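You operate a simulated robot arm through the tools that you are given. There is no shell and no other tool. Be economical: measure what you need, move in short steps, check, and stop when the job is done.

The job below is to be done with a simulated robot arm. You get a single attempt, and the scene is never put back.

JOB
Stand the wooden spoon and the green and yellow spoons in the grey mug.
Fine: they are in the open top drawer; leave the mug where it is, the ladle and all other spoons; shut the drawer.

It is judged by the outcome, as a careful person would: the job done as asked, and still so three seconds after it is handed in. It fails if anything else is knocked over, pushed out of place, dropped, spilled or broken.

ROBOT AND FRAMES
A 7-joint arm with a two-finger parallel gripper, fixed in place. Base frame: the origin is at the foot of the arm, x ahead of it, y to its left, z up. Units: m, degrees, N and s.
Its first joint turns from -66.0 to 66.0 degrees. Payload 2.4 kg.
The tool frame sits at the grasp point between the pads (the TCP): z along the fingers, y along the line on which they close. The tips reach 0.03 m beyond it. The gripper opens to 0.094 m. The fingers are 0.028 m wide and 0.01 m thick; the gripper's body (0.05 by 0.096 m) begins 0.055 m behind the TCP.
Orientation is that of the tool frame in the base frame, as a unit quaternion [x, y, z, w]. With the fingers straight down and closing along the base's y, the tool's x points along the base's -x, its y along +y and its z along -z.

CONTROLS
- The arm moves only by the tool nudge_tool. Its arguments are lists of equal length, an entry for each row: "gripper": the gripper command, from -1 (shut) to 1 (fully open), values between in proportion; "travel": the shift along the tool's x, y, z in m, a list of three; "rotation": the turn, a rotation vector about the tool's x, y, z in degrees, a list of three. In form: {"gripper": [gripper, ...], "travel": [[tx, ty, tz], ...], "rotation": [[ax, ay, az], ...]}. A call has 1 to 10 rows; each row shifts and turns the commanded pose from where the row before left it, along the tool's axes as they then stand. Rows are played at 5 a second. More than 0.05 m and 8.6 degrees between two rows, or a gripper value outside its range, and nothing of the call is played. A pose out of reach is approached as far as the arm can. The call stops where the force on the tool passes 40 N (or 10 N more than at its start, if that is more) or the arm is blocked; 0.2 s more then pass. The fingers move at their own pace (about 0.153 m/s each) and stop on an object; they squeeze with about 29 N. The grip force told is the motor's: it shows also when the fingers shut on nothing. Time passes only in rows, and 0.2 s behind the last, so rows that do not move let the fingers close. The reply holds the time, the measured pose of the TCP, the force on the tool along the base axes, the opening and the grip force, in the units named above and with some noise, with the torque about the TCP (base axes, N m) and any sound that the robot's microphone picked up.
- Cameras (640 x 400 px; columns grow to the right, rows downward): "scene" is fixed at [0.0321, 0.4625, 1.4425]; the picture's right is [-0.86, -0.51, 0.00], its down [-0.30, 0.50, -0.81] and it looks along [0.42, -0.70, -0.58] (base axes); focal length 292 px, centre (320, 200). "wrist" rides on the gripper at [0.076, 0.014, -0.102] in the tool frame; the picture's right is [-0.18, 0.98, 0.00], its down [-0.75, -0.14, -0.64] and it looks along [-0.63, -0.12, 0.77] (tool axes); focal length 243 px, centre (320, 200). There is no depth. A picture from a camera that has moved, and an enlarged one, comes with that camera's place and axes in the base frame and with its lens. The place of the scene camera against the robot may be out by one fixed shift of up to 0.012 m in any direction.
- grab_frame(camera): a new picture of that camera. It takes no simulated time.
- close_up(camera, box): a new picture of the part [left, top, right, bottom] of that camera's present view, enlarged. It takes no simulated time.
- close_job(): hands the job in; it is judged then, once.

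Work in short steps. Places have to be worked out from the pictures, the camera data and where the tool is seen: move nearer, look again, correct. Check each grasp and each placing, and mend what went wrong. You have 120 turns and 76 pictures in all, those below and enlarged ones among them. Open the gripper and draw the arm clear of the work before you hand the job in, unless the task says otherwise; then end with one line.

The tools are called after "Request:" as name(argument=value, ...) on one line, values as JSON. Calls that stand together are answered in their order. nudge_tool: Moves the arm, as the interface text tells. Its arguments: {"type":"object","properties":{"gripper":{"type":"array","items":{"type":"number"}},"travel":{"type":"array","items":{"type":"array","items":{"type":"number"}}},"rotation":{"type":"array","items":{"type":"array","items":{"type":"number"}}}},"required":["gripper","travel","rotation"]} The other tools are called the same way: grab_frame (camera) takes a picture; close_up (camera, box) takes an enlarged picture of a part of a camera's view; close_job () hands the job in.

At the start:

```text
time_s: 0.0
tool_pos: [0.3539, -0.0615, 1.2208]
tcp_rot: [0.001, 1.0, 0.0, 0.0]
contact_force: [0.8, 0.0, -1.1]
torque: [-0.01, 0.01, -0.04]
finger_gap: 0.0944
gripper_force: 0.0
```

scene: 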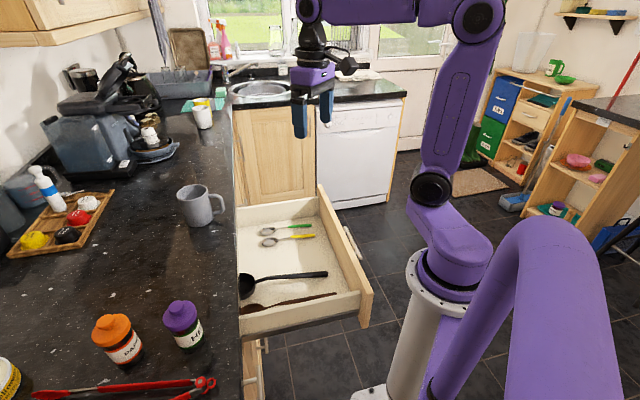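
wrist: 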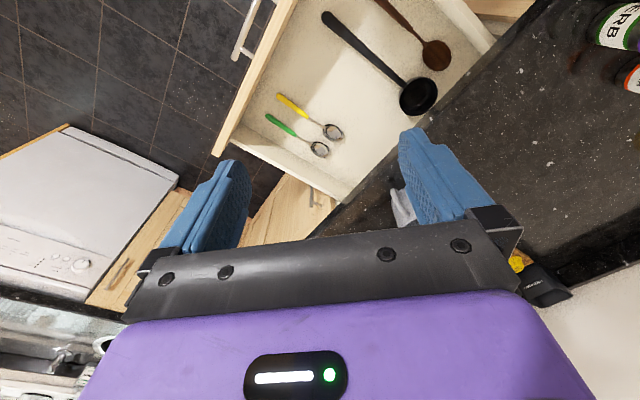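

I'll look closer at the drawer and the mug before moving anything.

Request:
close_up(camera="scene", box=[160, 170, 400, 320])

Request:
close_up(camera="wrist", box=[200, 0, 520, 200])

```text
2.67 times, centred on (280, 245) of scene
camera zoom: at [0.0321, 0.4625, 1.4425], right [-0.86, -0.51, 0.0], down [-0.3, 0.5, -0.81], along [0.42, -0.7, -0.58], focal length 779 px, centre (427, 80)
```

zoom: 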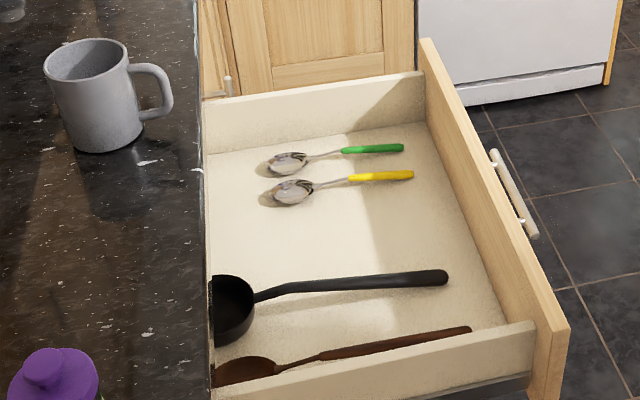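

```text
2.00 times, centred on (360, 100) of wrist
camera zoom: at [0.2767, -0.0475, 1.3256], right [0.18, 0.98, 0.0], down [0.75, -0.14, 0.64], along [0.63, -0.12, -0.77], focal length 485 px, centre (240, 400)
```

zoom: 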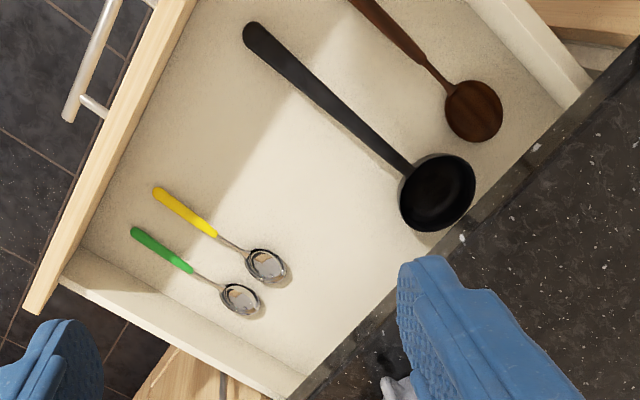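

The drawer sits about 45° to the base: spoons lie along base (+0.7,+0.7), handles toward the robot, floor near z≈0.75. I turn the tool to line up with them and look again.

Request:
nudge_tool(gripper=[1, 1, 1, 1, 1, 1], travel=[[0, 0, 0], [0, 0, 0], [0, 0, 0], [0, 0, 0], [0, 0, 0], [0, 0, 0]], rotation=[[0, 0, -7.5], [0, 0, -7.5], [0, 0, -7.5], [0, 0, -7.5], [0, 0, -7.5], [0, 0, -7.5]])

Request:
grab_frame(camera="wrist")

```text
time_s: 1.4
tool_pos: [0.3532, -0.0627, 1.2207]
tcp_rot: [-0.384, 0.923, 0.0, 0.0]
contact_force: [-0.2, 0.0, -0.4]
torque: [-0.01, -0.01, 0.01]
finger_gap: 0.094
gripper_force: 0.1
```

```text
71 pictures are left
camera wrist: at [0.2892, -0.106, 1.3247], right [-0.57, 0.82, 0.0], down [0.63, 0.43, 0.64], along [0.53, 0.36, -0.77], focal length 243 px, centre (320, 200)
```

wrist: 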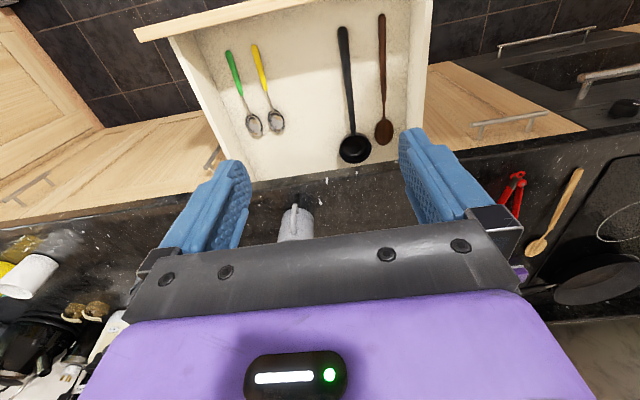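

I see yellow (e≈0.18–0.35, l≈-0.425), green (l≈-0.48) and wooden spoon (l≈-0.172) in drawer-aligned axes. I move over the yellow handle and partway down, then look.

Request:
nudge_tool(gripper=[0.2, 0.1, 0.1, 0.1, 0.1, 0.1, 0.1], travel=[[-0.005, -0.044, 0], [-0.005, -0.044, 0], [-0.005, -0.043, 0], [0, 0, 0.045], [0, 0, 0.045], [0, 0, 0.045], [0, 0, 0.045]], rotation=[[0, 0, 0], [0, 0, 0], [0, 0, 0], [0, 0, 0], [0, 0, 0], [0, 0, 0], [0, 0, 0]])

Request:
grab_frame(camera="wrist")

Request:
grab_frame(camera="scene")

```text
time_s: 3.0
tool_pos: [0.4569, -0.142, 1.0407]
tcp_rot: [-0.382, 0.924, 0.0, 0.0]
contact_force: [0.8, 0.1, -0.4]
torque: [-0.02, 0.0, 0.03]
finger_gap: 0.0516
gripper_force: 0.0
```

```text
70 pictures are left
camera wrist: at [0.3923, -0.1862, 1.1443], right [-0.56, 0.83, 0.0], down [0.63, 0.43, 0.64], along [0.53, 0.36, -0.77], focal length 243 px, centre (320, 200)
```

wrist: 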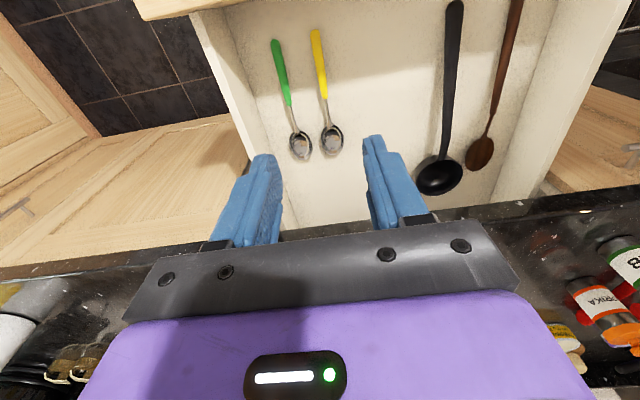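

```text
69 pictures are left
```

scene: 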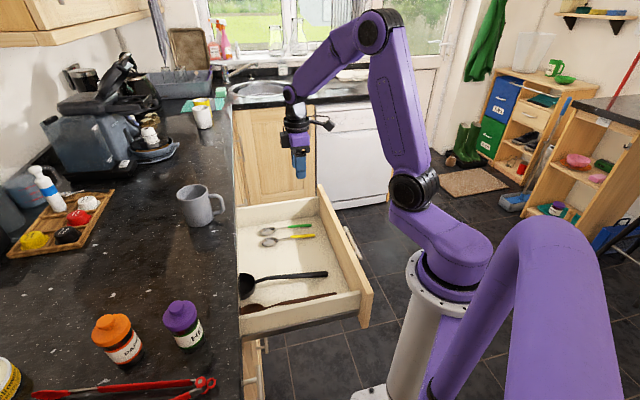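

Parallax puts the yellow spoon at l≈-0.424, z≈0.76, and the TCP is directly above its handle. Descend most of the way, then check.

Request:
nudge_tool(gripper=[0.1, 0.1, 0.1, 0.1, 0.1], travel=[[0, 0, 0.045], [0, 0, 0.045], [0, 0, 0.045], [0, 0, 0.045], [0, 0, 0.035]], rotation=[[0, 0, 0], [0, 0, 0], [0, 0, 0], [0, 0, 0], [0, 0, 0]])

Request:
grab_frame(camera="wrist")

Request:
close_up(camera="scene", box=[220, 170, 380, 270])

```text
time_s: 4.2
tool_pos: [0.4588, -0.1438, 0.8223]
tcp_rot: [-0.383, 0.924, 0.0, 0.0]
contact_force: [0.0, 0.0, 0.3]
torque: [0.01, -0.01, 0.0]
finger_gap: 0.0519
gripper_force: 0.1
```

```text
68 pictures are left
camera wrist: at [0.3932, -0.1871, 0.9263], right [-0.57, 0.82, 0.0], down [0.63, 0.43, 0.64], along [0.53, 0.36, -0.77], focal length 243 px, centre (320, 200)
```

wrist: 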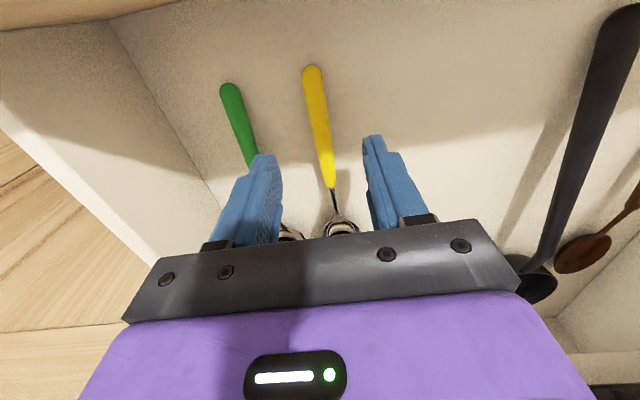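

```text
4.00 times, centred on (300, 220) of scene
camera zoom: at [0.0321, 0.4625, 1.4425], right [-0.86, -0.51, 0.0], down [-0.3, 0.5, -0.81], along [0.42, -0.7, -0.58], focal length 1169 px, centre (400, 120)
```

zoom: 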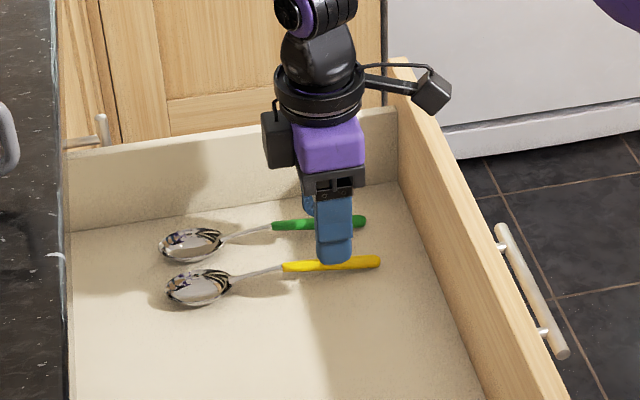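

Handle is centred between the fingers. I lower in small steps, watching the force for floor contact.

Request:
nudge_tool(gripper=[0.1, 0.1, 0.1], travel=[[0, 0, 0.02], [0, 0, 0.01], [0, 0, 0.005]], rotation=[[0, 0, 0], [0, 0, 0], [0, 0, 0]])

Request:
close_up(camera="scene", box=[260, 200, 340, 250])

```text
time_s: 5.0
tool_pos: [0.4568, -0.1436, 0.7906]
tcp_rot: [-0.382, 0.924, 0.0, 0.0]
contact_force: [0.0, -1.3, 0.0]
torque: [0.01, 0.02, -0.02]
finger_gap: 0.0518
gripper_force: 0.1
```

```text
8.00 times, centred on (300, 225) of scene
camera zoom: at [0.0321, 0.4625, 1.4425], right [-0.86, -0.51, 0.0], down [-0.3, 0.5, -0.81], along [0.42, -0.7, -0.58], focal length 2337 px, centre (480, 0)
```

zoom: 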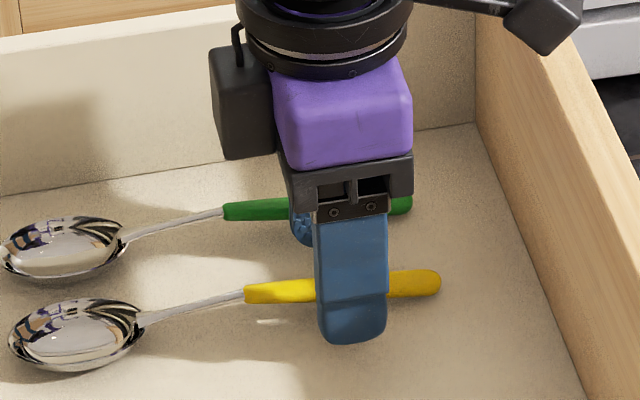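

Still no contact; a few more millimetres, then close if no large force.

Request:
nudge_tool(gripper=[0.1, 0.1, 0.1], travel=[[0, 0, 0.004], [0, 0, 0.004], [0, 0, 0]], rotation=[[0, 0, 0], [0, 0, 0], [0, 0, 0]])

```text
time_s: 5.8
tool_pos: [0.4547, -0.1438, 0.7833]
tcp_rot: [-0.383, 0.924, 0.001, -0.001]
contact_force: [0.0, 0.4, 0.6]
torque: [-0.02, -0.01, 0.0]
finger_gap: 0.0515
gripper_force: 0.1
```

No contact at tips ≈0.753; another few mm.

Request:
nudge_tool(gripper=[0.1, 0.1, 0.1], travel=[[0, 0, 0.003], [0, 0, 0.003], [0, 0, 0]], rotation=[[0, 0, 0], [0, 0, 0], [0, 0, 0]])

Request:
close_up(camera="scene", box=[260, 200, 340, 250])

```text
time_s: 6.3
tool_pos: [0.4564, -0.1443, 0.7824]
tcp_rot: [-0.382, 0.924, 0.0, 0.001]
contact_force: [-1.9, 2.2, 8.6]
torque: [0.15, 0.27, -0.08]
finger_gap: 0.0532
gripper_force: 1.0
stopped in row 2: the force on the tool passed its limit (the readings are from after the stop); the commanded pose is now the measured one
```

```text
8.00 times, centred on (300, 225) of scene
camera zoom: at [0.032, 0.4626, 1.4425], right [-0.86, -0.51, 0.0], down [-0.3, 0.5, -0.81], along [0.42, -0.7, -0.58], focal length 2337 px, centre (480, 0)
```

zoom: 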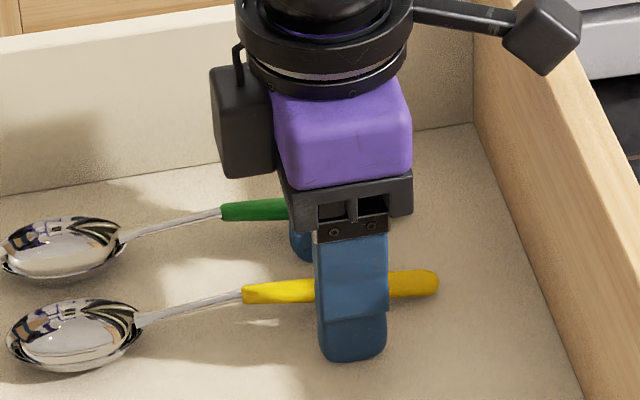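

The floor is at tip z≈0.751 (TCP≈0.782). I back off 1.5 mm and close on the yellow handle.

Request:
nudge_tool(gripper=[0.1, -0.5, -1, -1, -1], travel=[[0, 0, -0.0015], [0, 0, 0], [0, 0, 0], [0, 0, 0], [0, 0, 0]], rotation=[[0, 0, 0], [0, 0, 0], [0, 0, 0], [0, 0, 0], [0, 0, 0]])

```text
time_s: 7.5
tool_pos: [0.4566, -0.1446, 0.7836]
tcp_rot: [-0.383, 0.924, -0.001, 0.001]
contact_force: [0.2, -0.2, -0.6]
torque: [-0.01, 0.03, 0.0]
finger_gap: 0.0084
gripper_force: 29.6
```

Gap 8.4 mm with 29 N: the handle is held. I lift it straight up out of the drawer and look.

Request:
nudge_tool(gripper=[-1, -1, -1, -1, -1, -1, -1, -1], travel=[[0, 0, -0.02], [0, 0, -0.04], [0, 0, -0.045], [0, 0, -0.045], [0, 0, -0.045], [0, 0, -0.045], [0, 0, -0.045], [0, 0, -0.045]], rotation=[[0, 0, 0], [0, 0, 0], [0, 0, 0], [0, 0, 0], [0, 0, 0], [0, 0, 0], [0, 0, 0], [0, 0, 0]])

Request:
close_up(camera="scene", box=[160, 70, 400, 220])

```text
time_s: 9.3
tool_pos: [0.454, -0.14, 1.1132]
tcp_rot: [-0.383, 0.924, -0.001, 0.001]
contact_force: [0.1, -0.8, 0.3]
torque: [-0.05, 0.0, 0.01]
finger_gap: 0.0085
gripper_force: 29.2
```

```text
2.67 times, centred on (280, 145) of scene
camera zoom: at [0.0321, 0.4625, 1.4425], right [-0.86, -0.51, 0.0], down [-0.3, 0.5, -0.81], along [0.42, -0.7, -0.58], focal length 779 px, centre (427, 347)
```

zoom: 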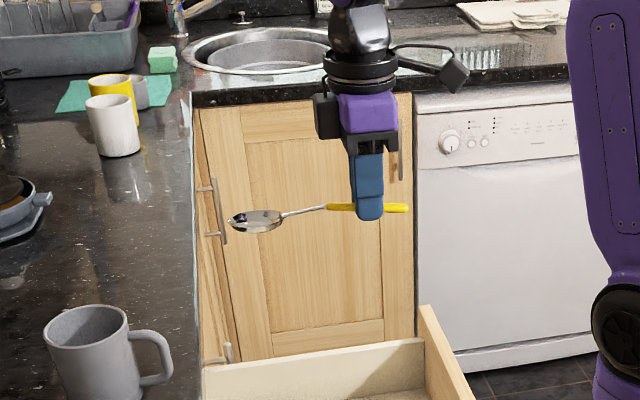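

Spoon is held level. To go bowl-down into the mug with the fingers pointing outward, I must first turn the tool 180° about vertical so the bowl faces the base; starting that turn now.

Request:
nudge_tool(gripper=[-1, -1, -1, -1, -1, -1, -1, -1, -1, -1], travel=[[0, 0, 0], [0, 0, 0], [0, 0, 0], [0, 0, 0], [0, 0, 0], [0, 0, 0], [0, 0, 0], [0, 0, 0], [0, 0, 0], [0, 0, 0]], rotation=[[0, 0, 8.5], [0, 0, 8.5], [0, 0, 8.5], [0, 0, 8.5], [0, 0, 8.5], [0, 0, 8.5], [0, 0, 8.5], [0, 0, 8.5], [0, 0, 8.5], [0, 0, 8.5]])

```text
time_s: 11.5
tool_pos: [0.4567, -0.1442, 1.1146]
tcp_rot: [0.344, 0.939, 0.001, 0.003]
contact_force: [-1.0, 0.9, 0.1]
torque: [0.05, 0.02, -0.02]
finger_gap: 0.0085
gripper_force: 28.9
```

Turn is going fine (85° done). Continue.

Request:
nudge_tool(gripper=[-1, -1, -1, -1, -1, -1, -1, -1, -1, -1], travel=[[0, 0, 0], [0, 0, 0], [0, 0, 0], [0, 0, 0], [0, 0, 0], [0, 0, 0], [0, 0, 0], [0, 0, 0], [0, 0, 0], [0, 0, 0]], rotation=[[0, 0, 8.5], [0, 0, 8.5], [0, 0, 8.5], [0, 0, 8.5], [0, 0, 8.5], [0, 0, 8.5], [0, 0, 8.5], [0, 0, 8.5], [0, 0, 8.5], [0, 0, 8.5]])

Request:
grab_frame(camera="scene")

```text
time_s: 13.7
tool_pos: [0.4565, -0.144, 1.112]
tcp_rot: [0.888, 0.46, 0.001, 0.001]
contact_force: [-0.3, -0.6, -0.5]
torque: [0.02, 0.0, 0.0]
finger_gap: 0.0085
gripper_force: 28.9
```

```text
63 pictures are left
```

scene: 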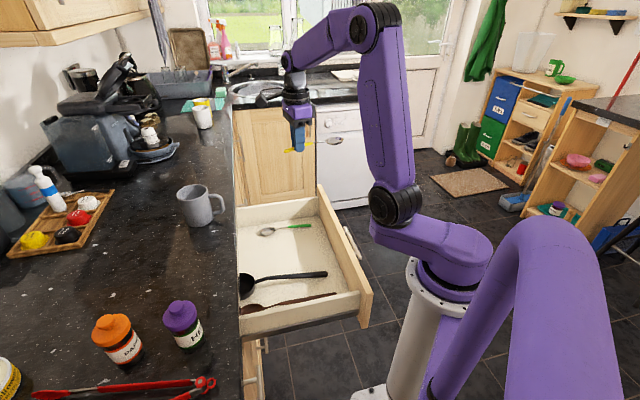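

Now finish the turn to 45°, go up 8 cm, then start pitching the fingers outward.

Request:
nudge_tool(gripper=[-1, -1, -1, -1, -1, -1, -1, -1], travel=[[0, 0, -0.04], [0, 0, -0.04], [0, 0, 0], [0, 0, 0], [0, 0, 0], [0, 0, 0], [0, 0, 0], [0, 0, 0]], rotation=[[0, 0, 5], [0, 0, 5], [0, 8.5, 0], [0, 8.5, 0], [0, 8.5, 0], [0, 8.5, 0], [0, 8.5, 0], [0, 8.5, 0]])

Request:
grab_frame(camera="scene")

```text
time_s: 15.5
tool_pos: [0.455, -0.1443, 1.1926]
tcp_rot: [0.833, 0.346, 0.4, -0.164]
contact_force: [-1.1, 0.7, -0.4]
torque: [0.06, 0.01, 0.02]
finger_gap: 0.0086
gripper_force: 29.0
```

```text
62 pictures are left
```

scene: 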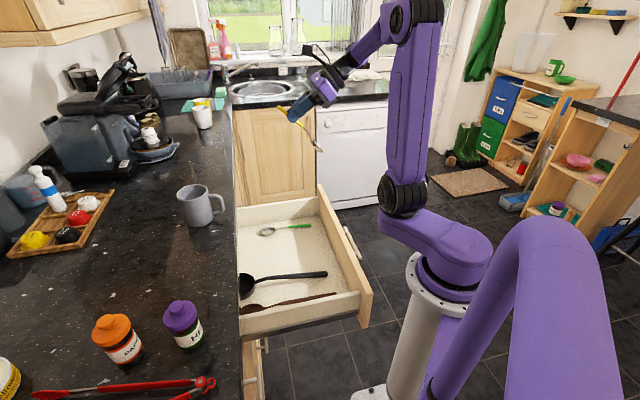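

Works well. Pitch another ~30° and look from the wrist camera toward the mug.

Request:
nudge_tool(gripper=[-1, -1, -1, -1], travel=[[0, 0, 0], [0, 0, 0], [0, 0, 0], [0, 0, 0]], rotation=[[0, 8, 0], [0, 8, 0], [0, 8, 0], [0, 8, 0]])

Request:
grab_frame(camera="wrist")

Request:
close_up(camera="scene", box=[160, 70, 400, 220])

```text
time_s: 16.5
tool_pos: [0.4562, -0.1441, 1.1951]
tcp_rot: [0.691, 0.287, 0.614, -0.252]
contact_force: [0.0, 0.0, -0.9]
torque: [0.0, -0.03, -0.03]
finger_gap: 0.0083
gripper_force: 28.9
```

```text
61 pictures are left
camera wrist: at [0.4001, -0.2196, 1.2825], right [0.68, -0.71, -0.18], down [-0.61, -0.41, -0.67], along [0.4, 0.57, -0.72], focal length 243 px, centre (320, 200)
```

wrist: 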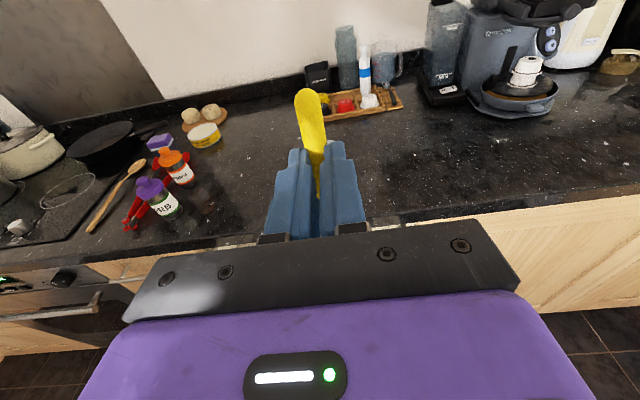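

```text
2.67 times, centred on (280, 145) of scene
camera zoom: at [0.0321, 0.4625, 1.4425], right [-0.86, -0.51, 0.0], down [-0.3, 0.5, -0.81], along [0.42, -0.7, -0.58], focal length 779 px, centre (427, 347)
```

zoom: 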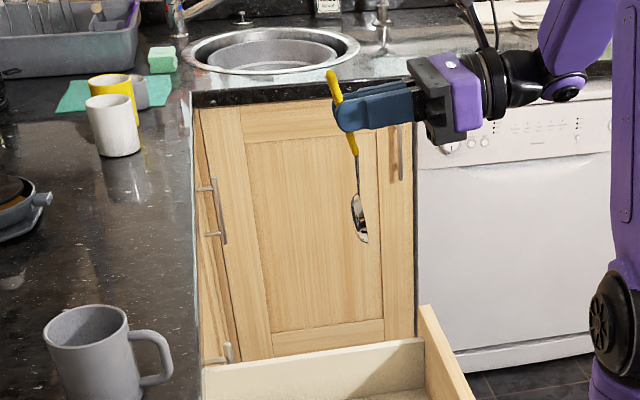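

Spoon hangs near vertical, bowl down. The mug is hidden by the gripper in the wrist view; I lower 8 cm so it shows above the fingers to fix its position.

Request:
nudge_tool(gripper=[-1, -1], travel=[[-0.04, 0, 0], [-0.04, 0, 0]], rotation=[[0, 0, 0], [0, 0, 0]])

Request:
grab_frame(camera="wrist")

```text
time_s: 17.1
tool_pos: [0.4516, -0.1522, 1.1112]
tcp_rot: [0.691, 0.287, 0.613, -0.252]
contact_force: [-0.1, 0.5, -0.6]
torque: [0.01, 0.0, 0.01]
finger_gap: 0.0085
gripper_force: 29.3
```

```text
59 pictures are left
camera wrist: at [0.3954, -0.2263, 1.2001], right [0.68, -0.71, -0.18], down [-0.61, -0.42, -0.67], along [0.4, 0.57, -0.72], focal length 243 px, centre (320, 200)
```

wrist: 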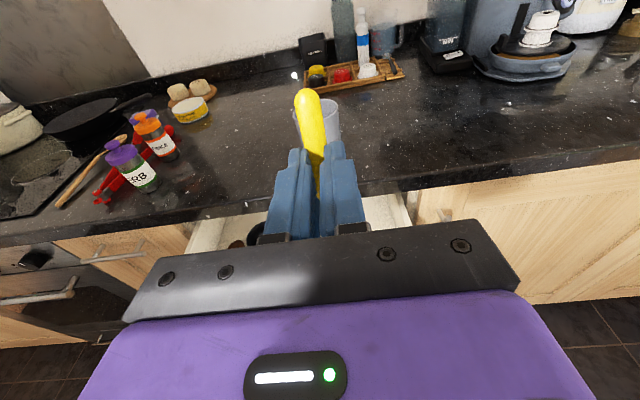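

The mug's rim shows behind the yellow handle; enlarge it.

Request:
close_up(camera="wrist", box=[260, 80, 388, 160])

Request:
close_up(camera="scene", box=[160, 170, 240, 220])

```text
5.00 times, centred on (324, 120) of wrist
camera zoom: at [0.3954, -0.2263, 1.2001], right [0.68, -0.71, -0.18], down [-0.61, -0.42, -0.67], along [0.4, 0.57, -0.72], focal length 1213 px, centre (300, 600)
```

zoom: 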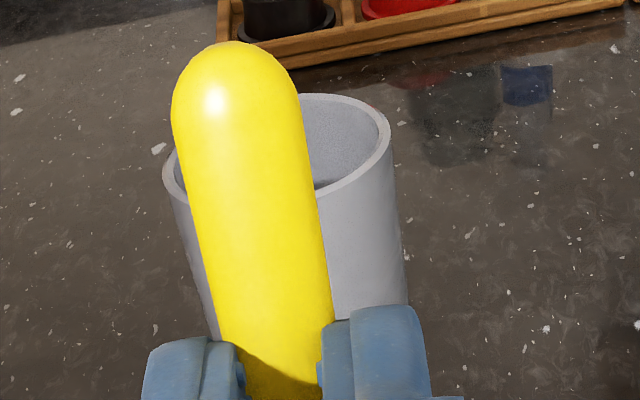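

```text
8.00 times, centred on (200, 195) of scene
camera zoom: at [0.0321, 0.4625, 1.4425], right [-0.86, -0.51, 0.0], down [-0.3, 0.5, -0.81], along [0.42, -0.7, -0.58], focal length 2337 px, centre (1280, 240)
```

zoom: 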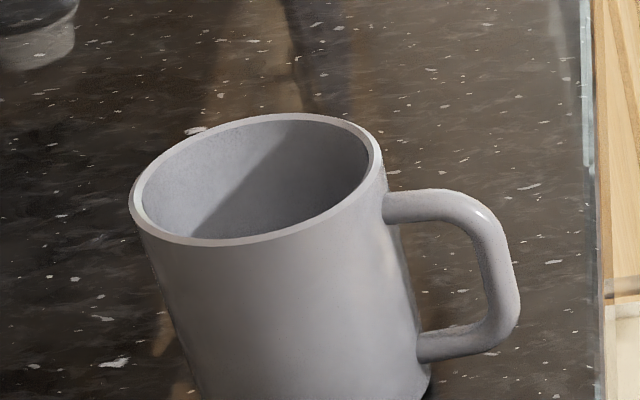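

Rim centre triangulates consistently to (0.653, 0.081, 1.006), inner radius ≈3.5 cm. I rise 10 cm, then move horizontally so the bowl is above the mug.

Request:
nudge_tool(gripper=[-1, -1, -1, -1, -1, -1, -1, -1, -1], travel=[[0.05, 0, 0], [0.05, 0, 0], [0.0049, -0.0032, 0.0403], [0.0049, -0.0032, 0.0403], [0.0049, -0.0032, 0.0403], [0.0049, -0.0032, 0.0403], [0.0049, -0.0032, 0.0403], [0.0049, -0.0032, 0.0403], [0.0049, -0.0032, 0.0403]], rotation=[[0, 0, 0], [0, 0, 0], [0, 0, 0], [0, 0, 0], [0, 0, 0], [0, 0, 0], [0, 0, 0], [0, 0, 0], [0, 0, 0]])

Request:
close_up(camera="scene", box=[120, 80, 280, 230])

Request:
grab_frame(camera="wrist")

```text
time_s: 19.1
tool_pos: [0.6419, 0.077, 1.2142]
tcp_rot: [0.69, 0.287, 0.614, -0.254]
contact_force: [0.2, 0.1, -0.9]
torque: [0.01, 0.01, -0.01]
finger_gap: 0.0085
gripper_force: 29.0
```

```text
2.67 times, centred on (200, 155) of scene
camera zoom: at [0.0321, 0.4625, 1.4425], right [-0.86, -0.51, 0.0], down [-0.3, 0.5, -0.81], along [0.42, -0.7, -0.58], focal length 779 px, centre (640, 320)
```

zoom: 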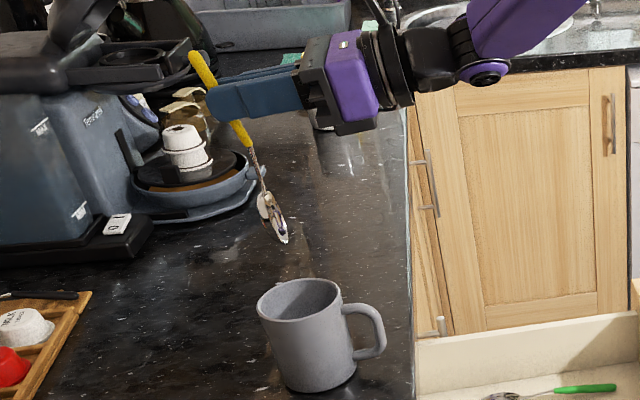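

```text
55 pictures are left
camera wrist: at [0.5864, 0.0018, 1.3038], right [0.68, -0.71, -0.18], down [-0.61, -0.42, -0.67], along [0.4, 0.57, -0.72], focal length 243 px, centre (320, 200)
```

wrist: 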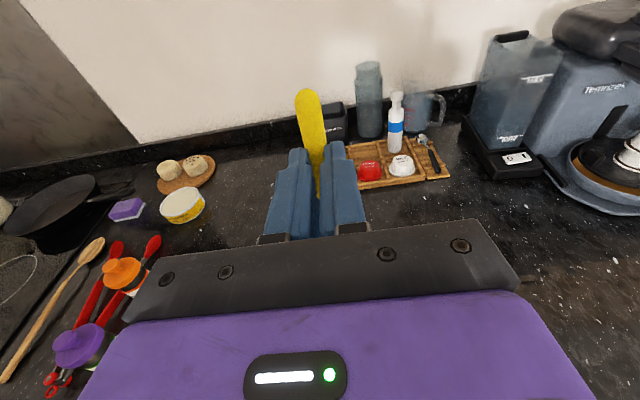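

Bowl tip seems ≈0.645,0.081 – nearly over the mug centre. I nudge 5 mm outward/4 mm sideways and lower 6 cm to just inside the rim, then check.

Request:
nudge_tool(gripper=[-1, -1, -1], travel=[[0, 0.004, 0.005], [-0.0298, 0, 0.0036], [-0.0298, 0, 0.0036]], rotation=[[0, 0, 0], [0, 0, 0], [0, 0, 0]])

Request:
close_up(camera="scene", box=[150, 120, 246, 180])

Request:
close_up(camera="scene", box=[160, 150, 256, 210])

```text
time_s: 19.9
tool_pos: [0.6506, 0.0757, 1.1531]
tcp_rot: [0.691, 0.288, 0.613, -0.254]
contact_force: [0.0, 0.0, -0.6]
torque: [0.01, 0.0, 0.02]
finger_gap: 0.0084
gripper_force: 28.4
```

```text
6.67 times, centred on (198, 150) of scene
camera zoom: at [0.0321, 0.4625, 1.4425], right [-0.86, -0.51, 0.0], down [-0.3, 0.5, -0.81], along [0.42, -0.7, -0.58], focal length 1948 px, centre (1133, 533)
```

zoom: 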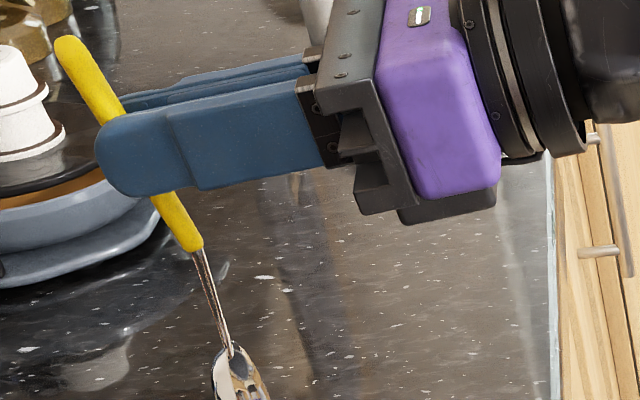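

```text
6.67 times, centred on (208, 180) of scene
camera zoom: at [0.0321, 0.4625, 1.4425], right [-0.86, -0.51, 0.0], down [-0.3, 0.5, -0.81], along [0.42, -0.7, -0.58], focal length 1948 px, centre (1067, 333)
```

zoom: 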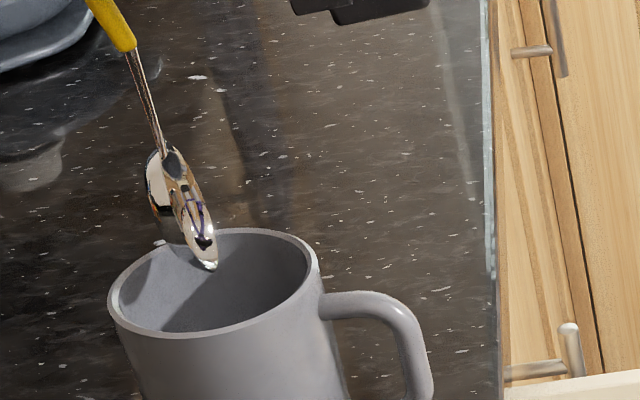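

Tip is right at the rim centre. Lower 7.5 cm into the mug, watching force.

Request:
nudge_tool(gripper=[-1, -1, -1, -1], travel=[[-0.0248, 0, 0.003], [-0.0248, 0, 0.003], [-0.0149, 0, 0.0018], [-0.0099, 0, 0.0012]], rotation=[[0, 0, 0], [0, 0, 0], [0, 0, 0], [0, 0, 0]])

Request:
close_up(camera="scene", box=[150, 140, 262, 210])

```text
time_s: 20.9
tool_pos: [0.6507, 0.0738, 1.0778]
tcp_rot: [0.692, 0.286, 0.613, -0.252]
contact_force: [0.5, 0.1, -0.6]
torque: [0.01, -0.03, 0.03]
finger_gap: 0.0084
gripper_force: 28.6
```

```text
5.71 times, centred on (206, 175) of scene
camera zoom: at [0.0321, 0.4625, 1.4425], right [-0.86, -0.51, 0.0], down [-0.3, 0.5, -0.81], along [0.42, -0.7, -0.58], focal length 1670 px, centre (971, 343)
```

zoom: 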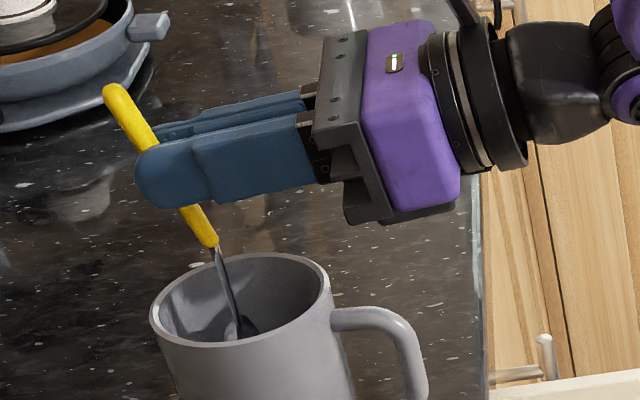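

No contact yet and the gripper clears the mug. Lower another 12 mm in small steps.

Request:
nudge_tool(gripper=[-1, -1, -1], travel=[[-0.004, 0, 0.0005], [-0.004, 0, 0.0005], [-0.004, 0, 0.0005]], rotation=[[0, 0, 0], [0, 0, 0], [0, 0, 0]])

```text
time_s: 21.7
tool_pos: [0.6496, 0.0742, 1.065]
tcp_rot: [0.691, 0.287, 0.613, -0.254]
contact_force: [0.2, -0.5, -0.7]
torque: [-0.01, 0.0, -0.02]
finger_gap: 0.0084
gripper_force: 28.8
```

Tip should be within a few mm of the mug floor. Release gently with a small opening and look.

Request:
nudge_tool(gripper=[-0.75, -0.6, -0.5, -0.5], travel=[[0, 0, 0], [0, 0, 0], [0, 0, 0], [0, 0, 0]], rotation=[[0, 0, 0], [0, 0, 0], [0, 0, 0], [0, 0, 0]])

Request:
close_up(camera="scene", box=[150, 140, 262, 210])

```text
time_s: 22.7
tool_pos: [0.6492, 0.0738, 1.0661]
tcp_rot: [0.691, 0.287, 0.613, -0.253]
contact_force: [-0.2, 0.6, -0.2]
torque: [0.04, -0.01, -0.02]
finger_gap: 0.0233
gripper_force: 0.0
```

```text
5.71 times, centred on (206, 175) of scene
camera zoom: at [0.0321, 0.4625, 1.4425], right [-0.86, -0.51, 0.0], down [-0.3, 0.5, -0.81], along [0.42, -0.7, -0.58], focal length 1670 px, centre (971, 343)
```

zoom: 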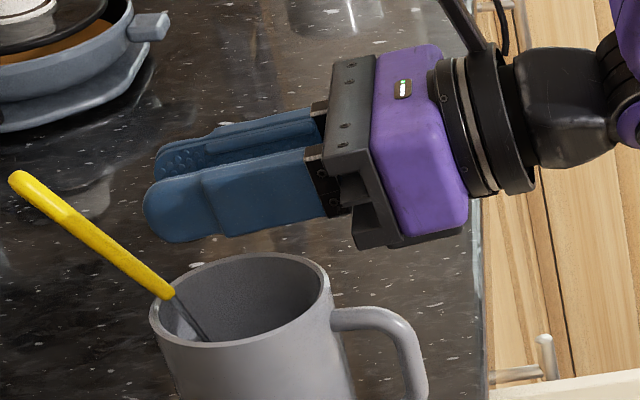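

Yellow spoon stands in the mug leaning away. Retreat straight back, then start un-pitching.

Request:
nudge_tool(gripper=[-0.4, -0.4, -0.4, -0.4, -0.4, -0.4, -0.4, -0.4, -0.4, -0.4], travel=[[0, 0, -0.02], [0, 0, -0.04], [0, 0, -0.045], [0, 0, -0.045], [0, 0, -0.045], [0.02, 0, 0], [0.02, 0, 0], [0, 0, 0], [0, 0, 0], [0, 0, 0]], rotation=[[0, 0, 0], [0, 0, 0], [0, 0, 0], [0, 0, 0], [0, 0, 0], [0, -8.5, 0], [0, -8.5, 0], [0, -8.5, 0], [0, -8.5, 0], [0, -8.5, 0]])

Request:
nudge_tool(gripper=[-0.2, -0.2, -0.1, -0.1, -0.1, -0.1, -0.1, -0.1, -0.1, -0.1], travel=[[0, 0, 0], [0, 0, 0], [0, 0, 0], [0, 0, 0], [0, 0, 0], [0, 0, 0], [0, 0, 0], [0, 0, 0], [0, 0, 0], [0, 0, 0]], rotation=[[0, -8.5, 0], [0, -8.5, 0], [0, -8.5, 0], [0, -8.5, 0], [0, -6.5, 0], [0, 0, -8.5], [0, 0, -8.5], [0, 0, -8.5], [0, 0, -8.5], [0, 0, -8.5]])

Request:
grab_frame(camera="scene")

```text
time_s: 24.9
tool_pos: [0.5182, -0.0568, 1.1291]
tcp_rot: [0.866, 0.36, 0.321, -0.131]
contact_force: [0.5, 0.5, 0.8]
torque: [-0.03, -0.04, 0.01]
finger_gap: 0.028
gripper_force: 0.0
```

```text
time_s: 27.1
tool_pos: [0.5184, -0.0564, 1.1284]
tcp_rot: [0.721, 0.693, 0.0, 0.003]
contact_force: [0.2, -0.6, 0.2]
torque: [0.02, -0.01, -0.01]
finger_gap: 0.0423
gripper_force: 0.0
```

```text
50 pictures are left
```

scene: 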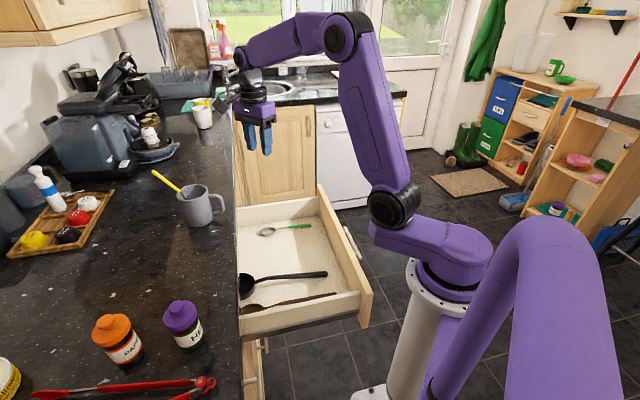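

Turn the tool back toward drawer alignment (137° more), then move over the green handle.

Request:
nudge_tool(gripper=[-0.1, -0.1, -0.1, -0.1, -0.1, -0.1, -0.1, -0.1, -0.1, -0.1], travel=[[0, 0, 0], [0, 0, 0], [0, 0, 0], [0, 0, 0], [0, 0, 0], [0, 0, 0], [0, 0, 0], [0, 0, 0], [0, 0, 0], [0, 0, 0]], rotation=[[0, 0, -8.5], [0, 0, -8.5], [0, 0, -8.5], [0, 0, -8.5], [0, 0, -8.5], [0, 0, -8.5], [0, 0, -8.5], [0, 0, -8.5], [0, 0, -8.5], [0, 0, -8.5]])

Request:
nudge_tool(gripper=[-0.1, -0.1, -0.1, -0.1, -0.1, -0.1, -0.1, -0.1, -0.1, -0.1], travel=[[0, 0, 0], [0, 0, 0], [0, 0, 0], [0, 0, 0], [0, 0, 0], [0, 0, 0], [0.035, -0.025, 0], [0.035, -0.025, 0], [0.035, -0.024, 0], [0, 0, 0.045]], rotation=[[0, 0, -8.5], [0, 0, -8.5], [0, 0, -8.5], [0, 0, -8.5], [0, 0, -8.5], [0, 0, -8.5], [0, 0, 0], [0, 0, 0], [0, 0, 0], [0, 0, 0]])

Request:
grab_frame(camera="wrist")

```text
time_s: 29.3
tool_pos: [0.5182, -0.0556, 1.1289]
tcp_rot: [0.064, 0.998, -0.001, 0.001]
contact_force: [0.3, -0.5, 0.0]
torque: [-0.01, 0.04, -0.04]
finger_gap: 0.0421
gripper_force: 0.1
```

```text
time_s: 31.5
tool_pos: [0.4933, -0.1799, 1.0818]
tcp_rot: [-0.372, 0.928, -0.001, 0.001]
contact_force: [0.5, -1.3, 0.9]
torque: [0.04, -0.03, -0.03]
finger_gap: 0.0426
gripper_force: 0.0
```

```text
49 pictures are left
camera wrist: at [0.4277, -0.2226, 1.185], right [-0.54, 0.84, 0.0], down [0.64, 0.42, 0.64], along [0.54, 0.35, -0.77], focal length 243 px, centre (320, 200)
```

wrist: 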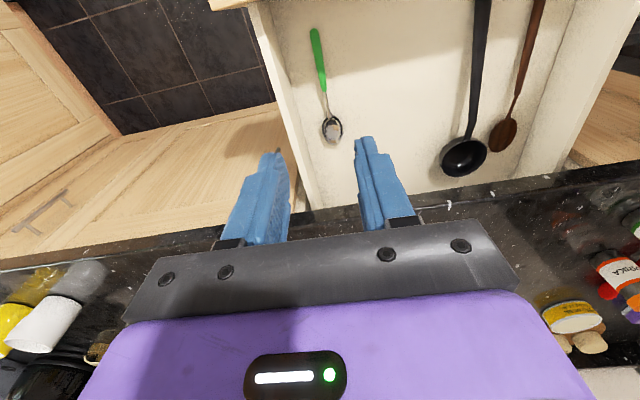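

Green handle lies right below the TCP. The gripper body would pass within ~6 mm of the drawer's side wall, so I tilt 8.5° away from the wall and descend.

Request:
nudge_tool(gripper=[-0.1, -0.1, -0.1, -0.1, -0.1, -0.1], travel=[[0, 0.004, 0], [0, 0.0067, 0.0445], [0, 0.0067, 0.0445], [0, 0.0067, 0.0445], [0, 0.0067, 0.0445], [0, 0.0067, 0.0445]], rotation=[[8.5, 0, 0], [0, 0, 0], [0, 0, 0], [0, 0, 0], [0, 0, 0], [0, 0, 0]])

Request:
grab_frame(camera="wrist")

Request:
close_up(camera="scene", box=[250, 170, 362, 240])

```text
time_s: 32.9
tool_pos: [0.4899, -0.1799, 0.8598]
tcp_rot: [-0.369, 0.926, -0.069, 0.029]
contact_force: [-0.6, 0.4, -0.5]
torque: [0.02, -0.03, 0.01]
finger_gap: 0.0423
gripper_force: 0.1
```

```text
48 pictures are left
camera wrist: at [0.4136, -0.2101, 0.9598], right [-0.53, 0.83, -0.15], down [0.58, 0.49, 0.66], along [0.62, 0.27, -0.74], focal length 243 px, centre (320, 200)
```

wrist: 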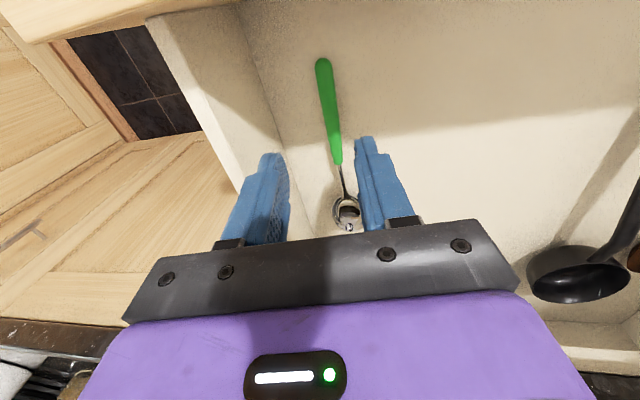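

```text
5.71 times, centred on (306, 205) of scene
camera zoom: at [0.0321, 0.4625, 1.4425], right [-0.86, -0.51, 0.0], down [-0.3, 0.5, -0.81], along [0.42, -0.7, -0.58], focal length 1670 px, centre (400, 171)
```

zoom: 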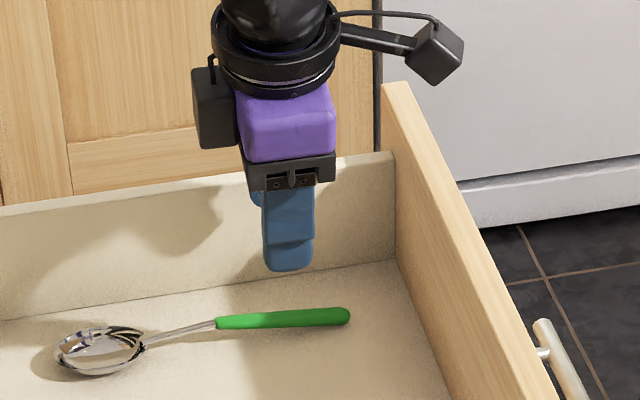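

Predicted landing point (333,112) matches the handle (331,112). Continue down 6 cm.

Request:
nudge_tool(gripper=[-0.1, -0.1, -0.1], travel=[[0, 0.0045, 0.0297], [0, 0.003, 0.0198], [0, 0.0015, 0.0099]], rotation=[[0, 0, 0], [0, 0, 0], [0, 0, 0]])

Request:
grab_frame(camera="wrist")

Request:
close_up(camera="scene", box=[260, 180, 340, 230])

```text
time_s: 33.7
tool_pos: [0.4896, -0.1795, 0.7996]
tcp_rot: [-0.369, 0.927, -0.068, 0.028]
contact_force: [0.1, -0.1, 0.2]
torque: [0.03, 0.01, 0.0]
finger_gap: 0.0423
gripper_force: 0.1
```

```text
46 pictures are left
camera wrist: at [0.4143, -0.2097, 0.899], right [-0.53, 0.83, -0.15], down [0.58, 0.49, 0.66], along [0.62, 0.27, -0.74], focal length 243 px, centre (320, 200)
```

wrist: 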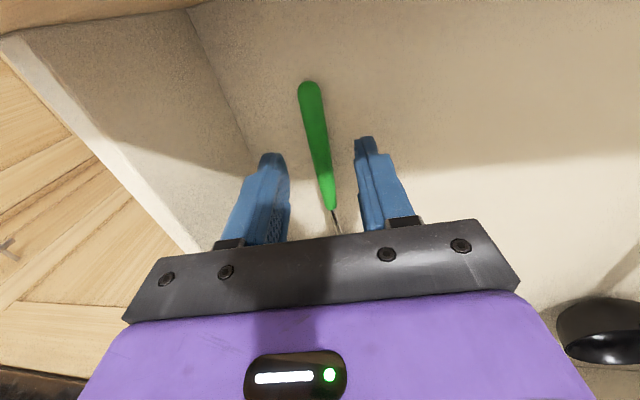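

```text
8.00 times, centred on (300, 205) of scene
camera zoom: at [0.0321, 0.4625, 1.4425], right [-0.86, -0.51, 0.0], down [-0.3, 0.5, -0.81], along [0.42, -0.7, -0.58], focal length 2337 px, centre (480, 160)
```

zoom: 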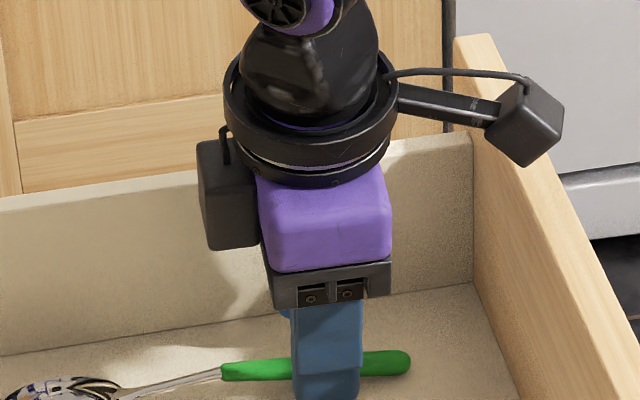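

Centred. Lower 12 mm, then close on the handle.

Request:
nudge_tool(gripper=[-0.1, -0.1, -0.1, -0.1], travel=[[0, 0.0006, 0.004], [0, 0.0006, 0.004], [0, 0.0004, 0.003], [0, 0, 0]], rotation=[[0, 0, 0], [0, 0, 0], [0, 0, 0], [0, 0, 0]])

```text
time_s: 34.7
tool_pos: [0.49, -0.1788, 0.7872]
tcp_rot: [-0.369, 0.926, -0.069, 0.029]
contact_force: [-0.7, -0.2, -0.1]
torque: [-0.02, -0.03, 0.0]
finger_gap: 0.0424
gripper_force: 0.0
```

Request:
nudge_tool(gripper=[-0.1, -0.5, -1, -1, -1], travel=[[0, 0.0003, 0.0022], [0, 0, 0], [0, 0, 0], [0, 0, 0], [0, 0, 0]], rotation=[[0, 0, 0], [0, 0, 0], [0, 0, 0], [0, 0, 0], [0, 0, 0]])

Request:
close_up(camera="scene", box=[260, 180, 340, 230])

```text
time_s: 35.4
tool_pos: [0.4886, -0.1762, 0.7854]
tcp_rot: [-0.371, 0.926, -0.068, 0.025]
contact_force: [0.2, -0.1, -0.9]
torque: [-0.02, 0.04, 0.02]
finger_gap: 0.0086
gripper_force: 29.0
stopped in row 3: the force on the tool passed its limit (the readings are from after the stop); the commanded pose is now the measured one
```

```text
8.00 times, centred on (300, 205) of scene
camera zoom: at [0.0322, 0.4625, 1.4425], right [-0.86, -0.51, 0.0], down [-0.3, 0.5, -0.81], along [0.42, -0.7, -0.58], focal length 2337 px, centre (480, 160)
```

zoom: 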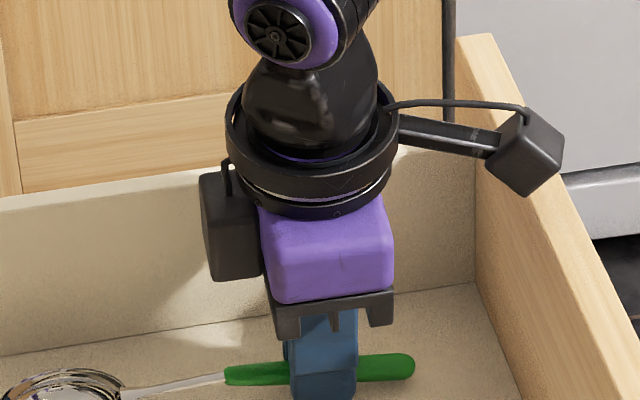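

Held (gap 8.6 mm). Lift straight up, and remove the tilt once clear.

Request:
nudge_tool(gripper=[-1, -1, -1, -1, -1, -1, -1, -1, -1, -1], travel=[[0, -0.003, -0.0198], [0, -0.006, -0.0396], [0, -0.0067, -0.0445], [0, -0.0067, -0.0445], [0, -0.0067, -0.0445], [0, -0.0067, -0.0445], [0, -0.0067, -0.0445], [0, -0.0067, -0.0445], [0, -0.0067, -0.0445], [0, 0, -0.03]], rotation=[[0, 0, 0], [0, 0, 0], [0, 0, 0], [0, 0, 0], [0, 0, 0], [0, 0, 0], [0, 0, 0], [0, 0, 0], [-8.5, 0, 0], [0, 0, 8]])

Request:
close_up(camera="scene", box=[160, 70, 400, 220])

```text
time_s: 37.6
tool_pos: [0.4913, -0.1771, 1.1894]
tcp_rot: [-0.306, 0.952, 0.002, -0.003]
contact_force: [0.5, -0.1, -1.1]
torque: [-0.03, 0.0, 0.0]
finger_gap: 0.008
gripper_force: 29.4
```

```text
2.67 times, centred on (280, 145) of scene
camera zoom: at [0.0321, 0.4625, 1.4425], right [-0.86, -0.51, 0.0], down [-0.3, 0.5, -0.81], along [0.42, -0.7, -0.58], focal length 779 px, centre (427, 347)
```

zoom: 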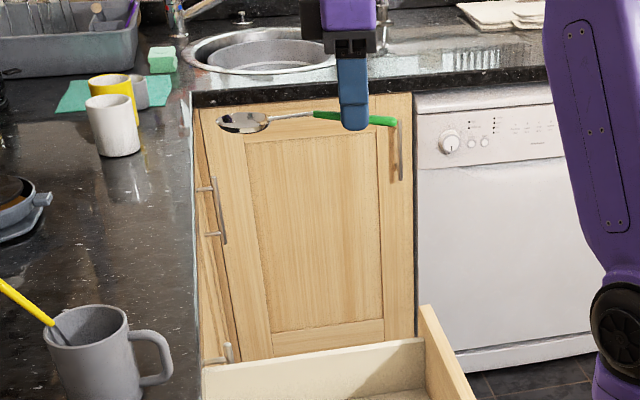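

Green spoon held. Turn 170° about vertical.

Request:
nudge_tool(gripper=[-1, -1, -1, -1, -1, -1, -1, -1, -1, -1], travel=[[0, 0, 0], [0, 0, 0], [0, 0, 0], [0, 0, 0], [0, 0, 0], [0, 0, 0], [0, 0, 0], [0, 0, 0], [0, 0, 0], [0, 0, 0]], rotation=[[0, 0, 8.5], [0, 0, 8.5], [0, 0, 8.5], [0, 0, 8.5], [0, 0, 8.5], [0, 0, 8.5], [0, 0, 8.5], [0, 0, 8.5], [0, 0, 8.5], [0, 0, 8.5]])

Request:
nudge_tool(gripper=[-1, -1, -1, -1, -1, -1, -1, -1, -1, -1], travel=[[0, 0, 0], [0, 0, 0], [0, 0, 0], [0, 0, 0], [0, 0, 0], [0, 0, 0], [0, 0, 0], [0, 0, 0], [0, 0, 0], [0, 0, 0]], rotation=[[0, 0, 8.5], [0, 0, 8.5], [0, 0, 8.5], [0, 0, 8.5], [0, 0, 8.5], [0, 0, 8.5], [0, 0, 8.5], [0, 0, 8.5], [0, 0, 8.5], [0, 0, 8.5]])

Request:
nudge_tool(gripper=[-1, -1, -1, -1, -1, -1, -1, -1, -1, -1], travel=[[0, 0, 0], [0, 0, 0], [0, 0, 0], [0, 0, 0], [0, 0, 0], [0, 0, 0], [0, 0, 0], [0, 0, 0], [0, 0, 0], [0, 0, 0]], rotation=[[0, 8.3, 0], [0, 8.3, 0], [0, 8.3, 0], [0, 8.3, 0], [0, 8.3, 0], [0, 8.3, 0], [0, 8.3, 0], [0, 8.3, 0], [0, 8.3, 0], [0, 8.3, 0]])

Request:
close_up(camera="scene", box=[160, 70, 400, 220])

Request:
close_up(camera="scene", box=[140, 160, 236, 220])

```text
time_s: 39.8
tool_pos: [0.491, -0.1762, 1.1899]
tcp_rot: [0.418, 0.908, -0.001, -0.003]
contact_force: [0.0, 0.7, -0.6]
torque: [0.0, 0.01, -0.01]
finger_gap: 0.0084
gripper_force: 29.3
```

```text
time_s: 42.0
tool_pos: [0.4918, -0.1772, 1.1908]
tcp_rot: [0.922, 0.387, -0.004, -0.001]
contact_force: [0.0, 0.1, -0.8]
torque: [-0.01, 0.0, 0.02]
finger_gap: 0.0086
gripper_force: 29.2
```

```text
time_s: 44.2
tool_pos: [0.4915, -0.1763, 1.1899]
tcp_rot: [0.692, 0.289, 0.61, -0.258]
contact_force: [-0.6, -0.6, -0.2]
torque: [0.02, 0.0, 0.02]
finger_gap: 0.0083
gripper_force: 29.4
```

```text
2.67 times, centred on (280, 145) of scene
camera zoom: at [0.0321, 0.4625, 1.4425], right [-0.86, -0.51, 0.0], down [-0.3, 0.5, -0.81], along [0.42, -0.7, -0.58], focal length 779 px, centre (427, 347)
```

zoom: 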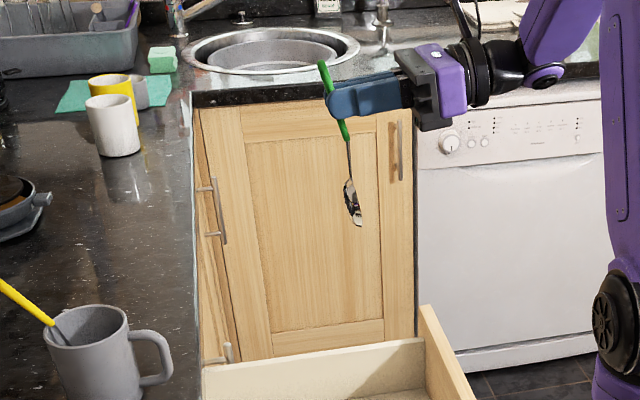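

```text
6.67 times, centred on (188, 190) of scene
camera zoom: at [0.0321, 0.4625, 1.4425], right [-0.86, -0.51, 0.0], down [-0.3, 0.5, -0.81], along [0.42, -0.7, -0.58], focal length 1948 px, centre (1200, 267)
```

zoom: 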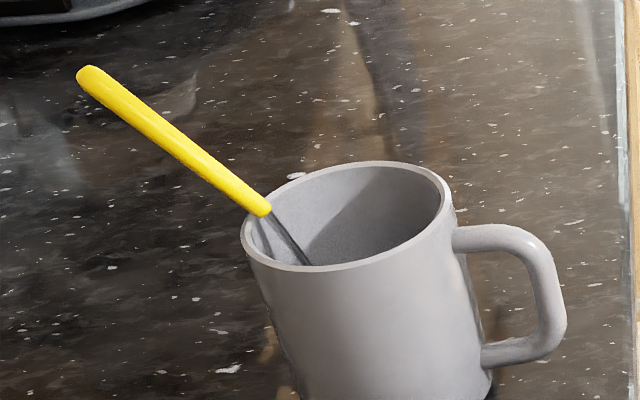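

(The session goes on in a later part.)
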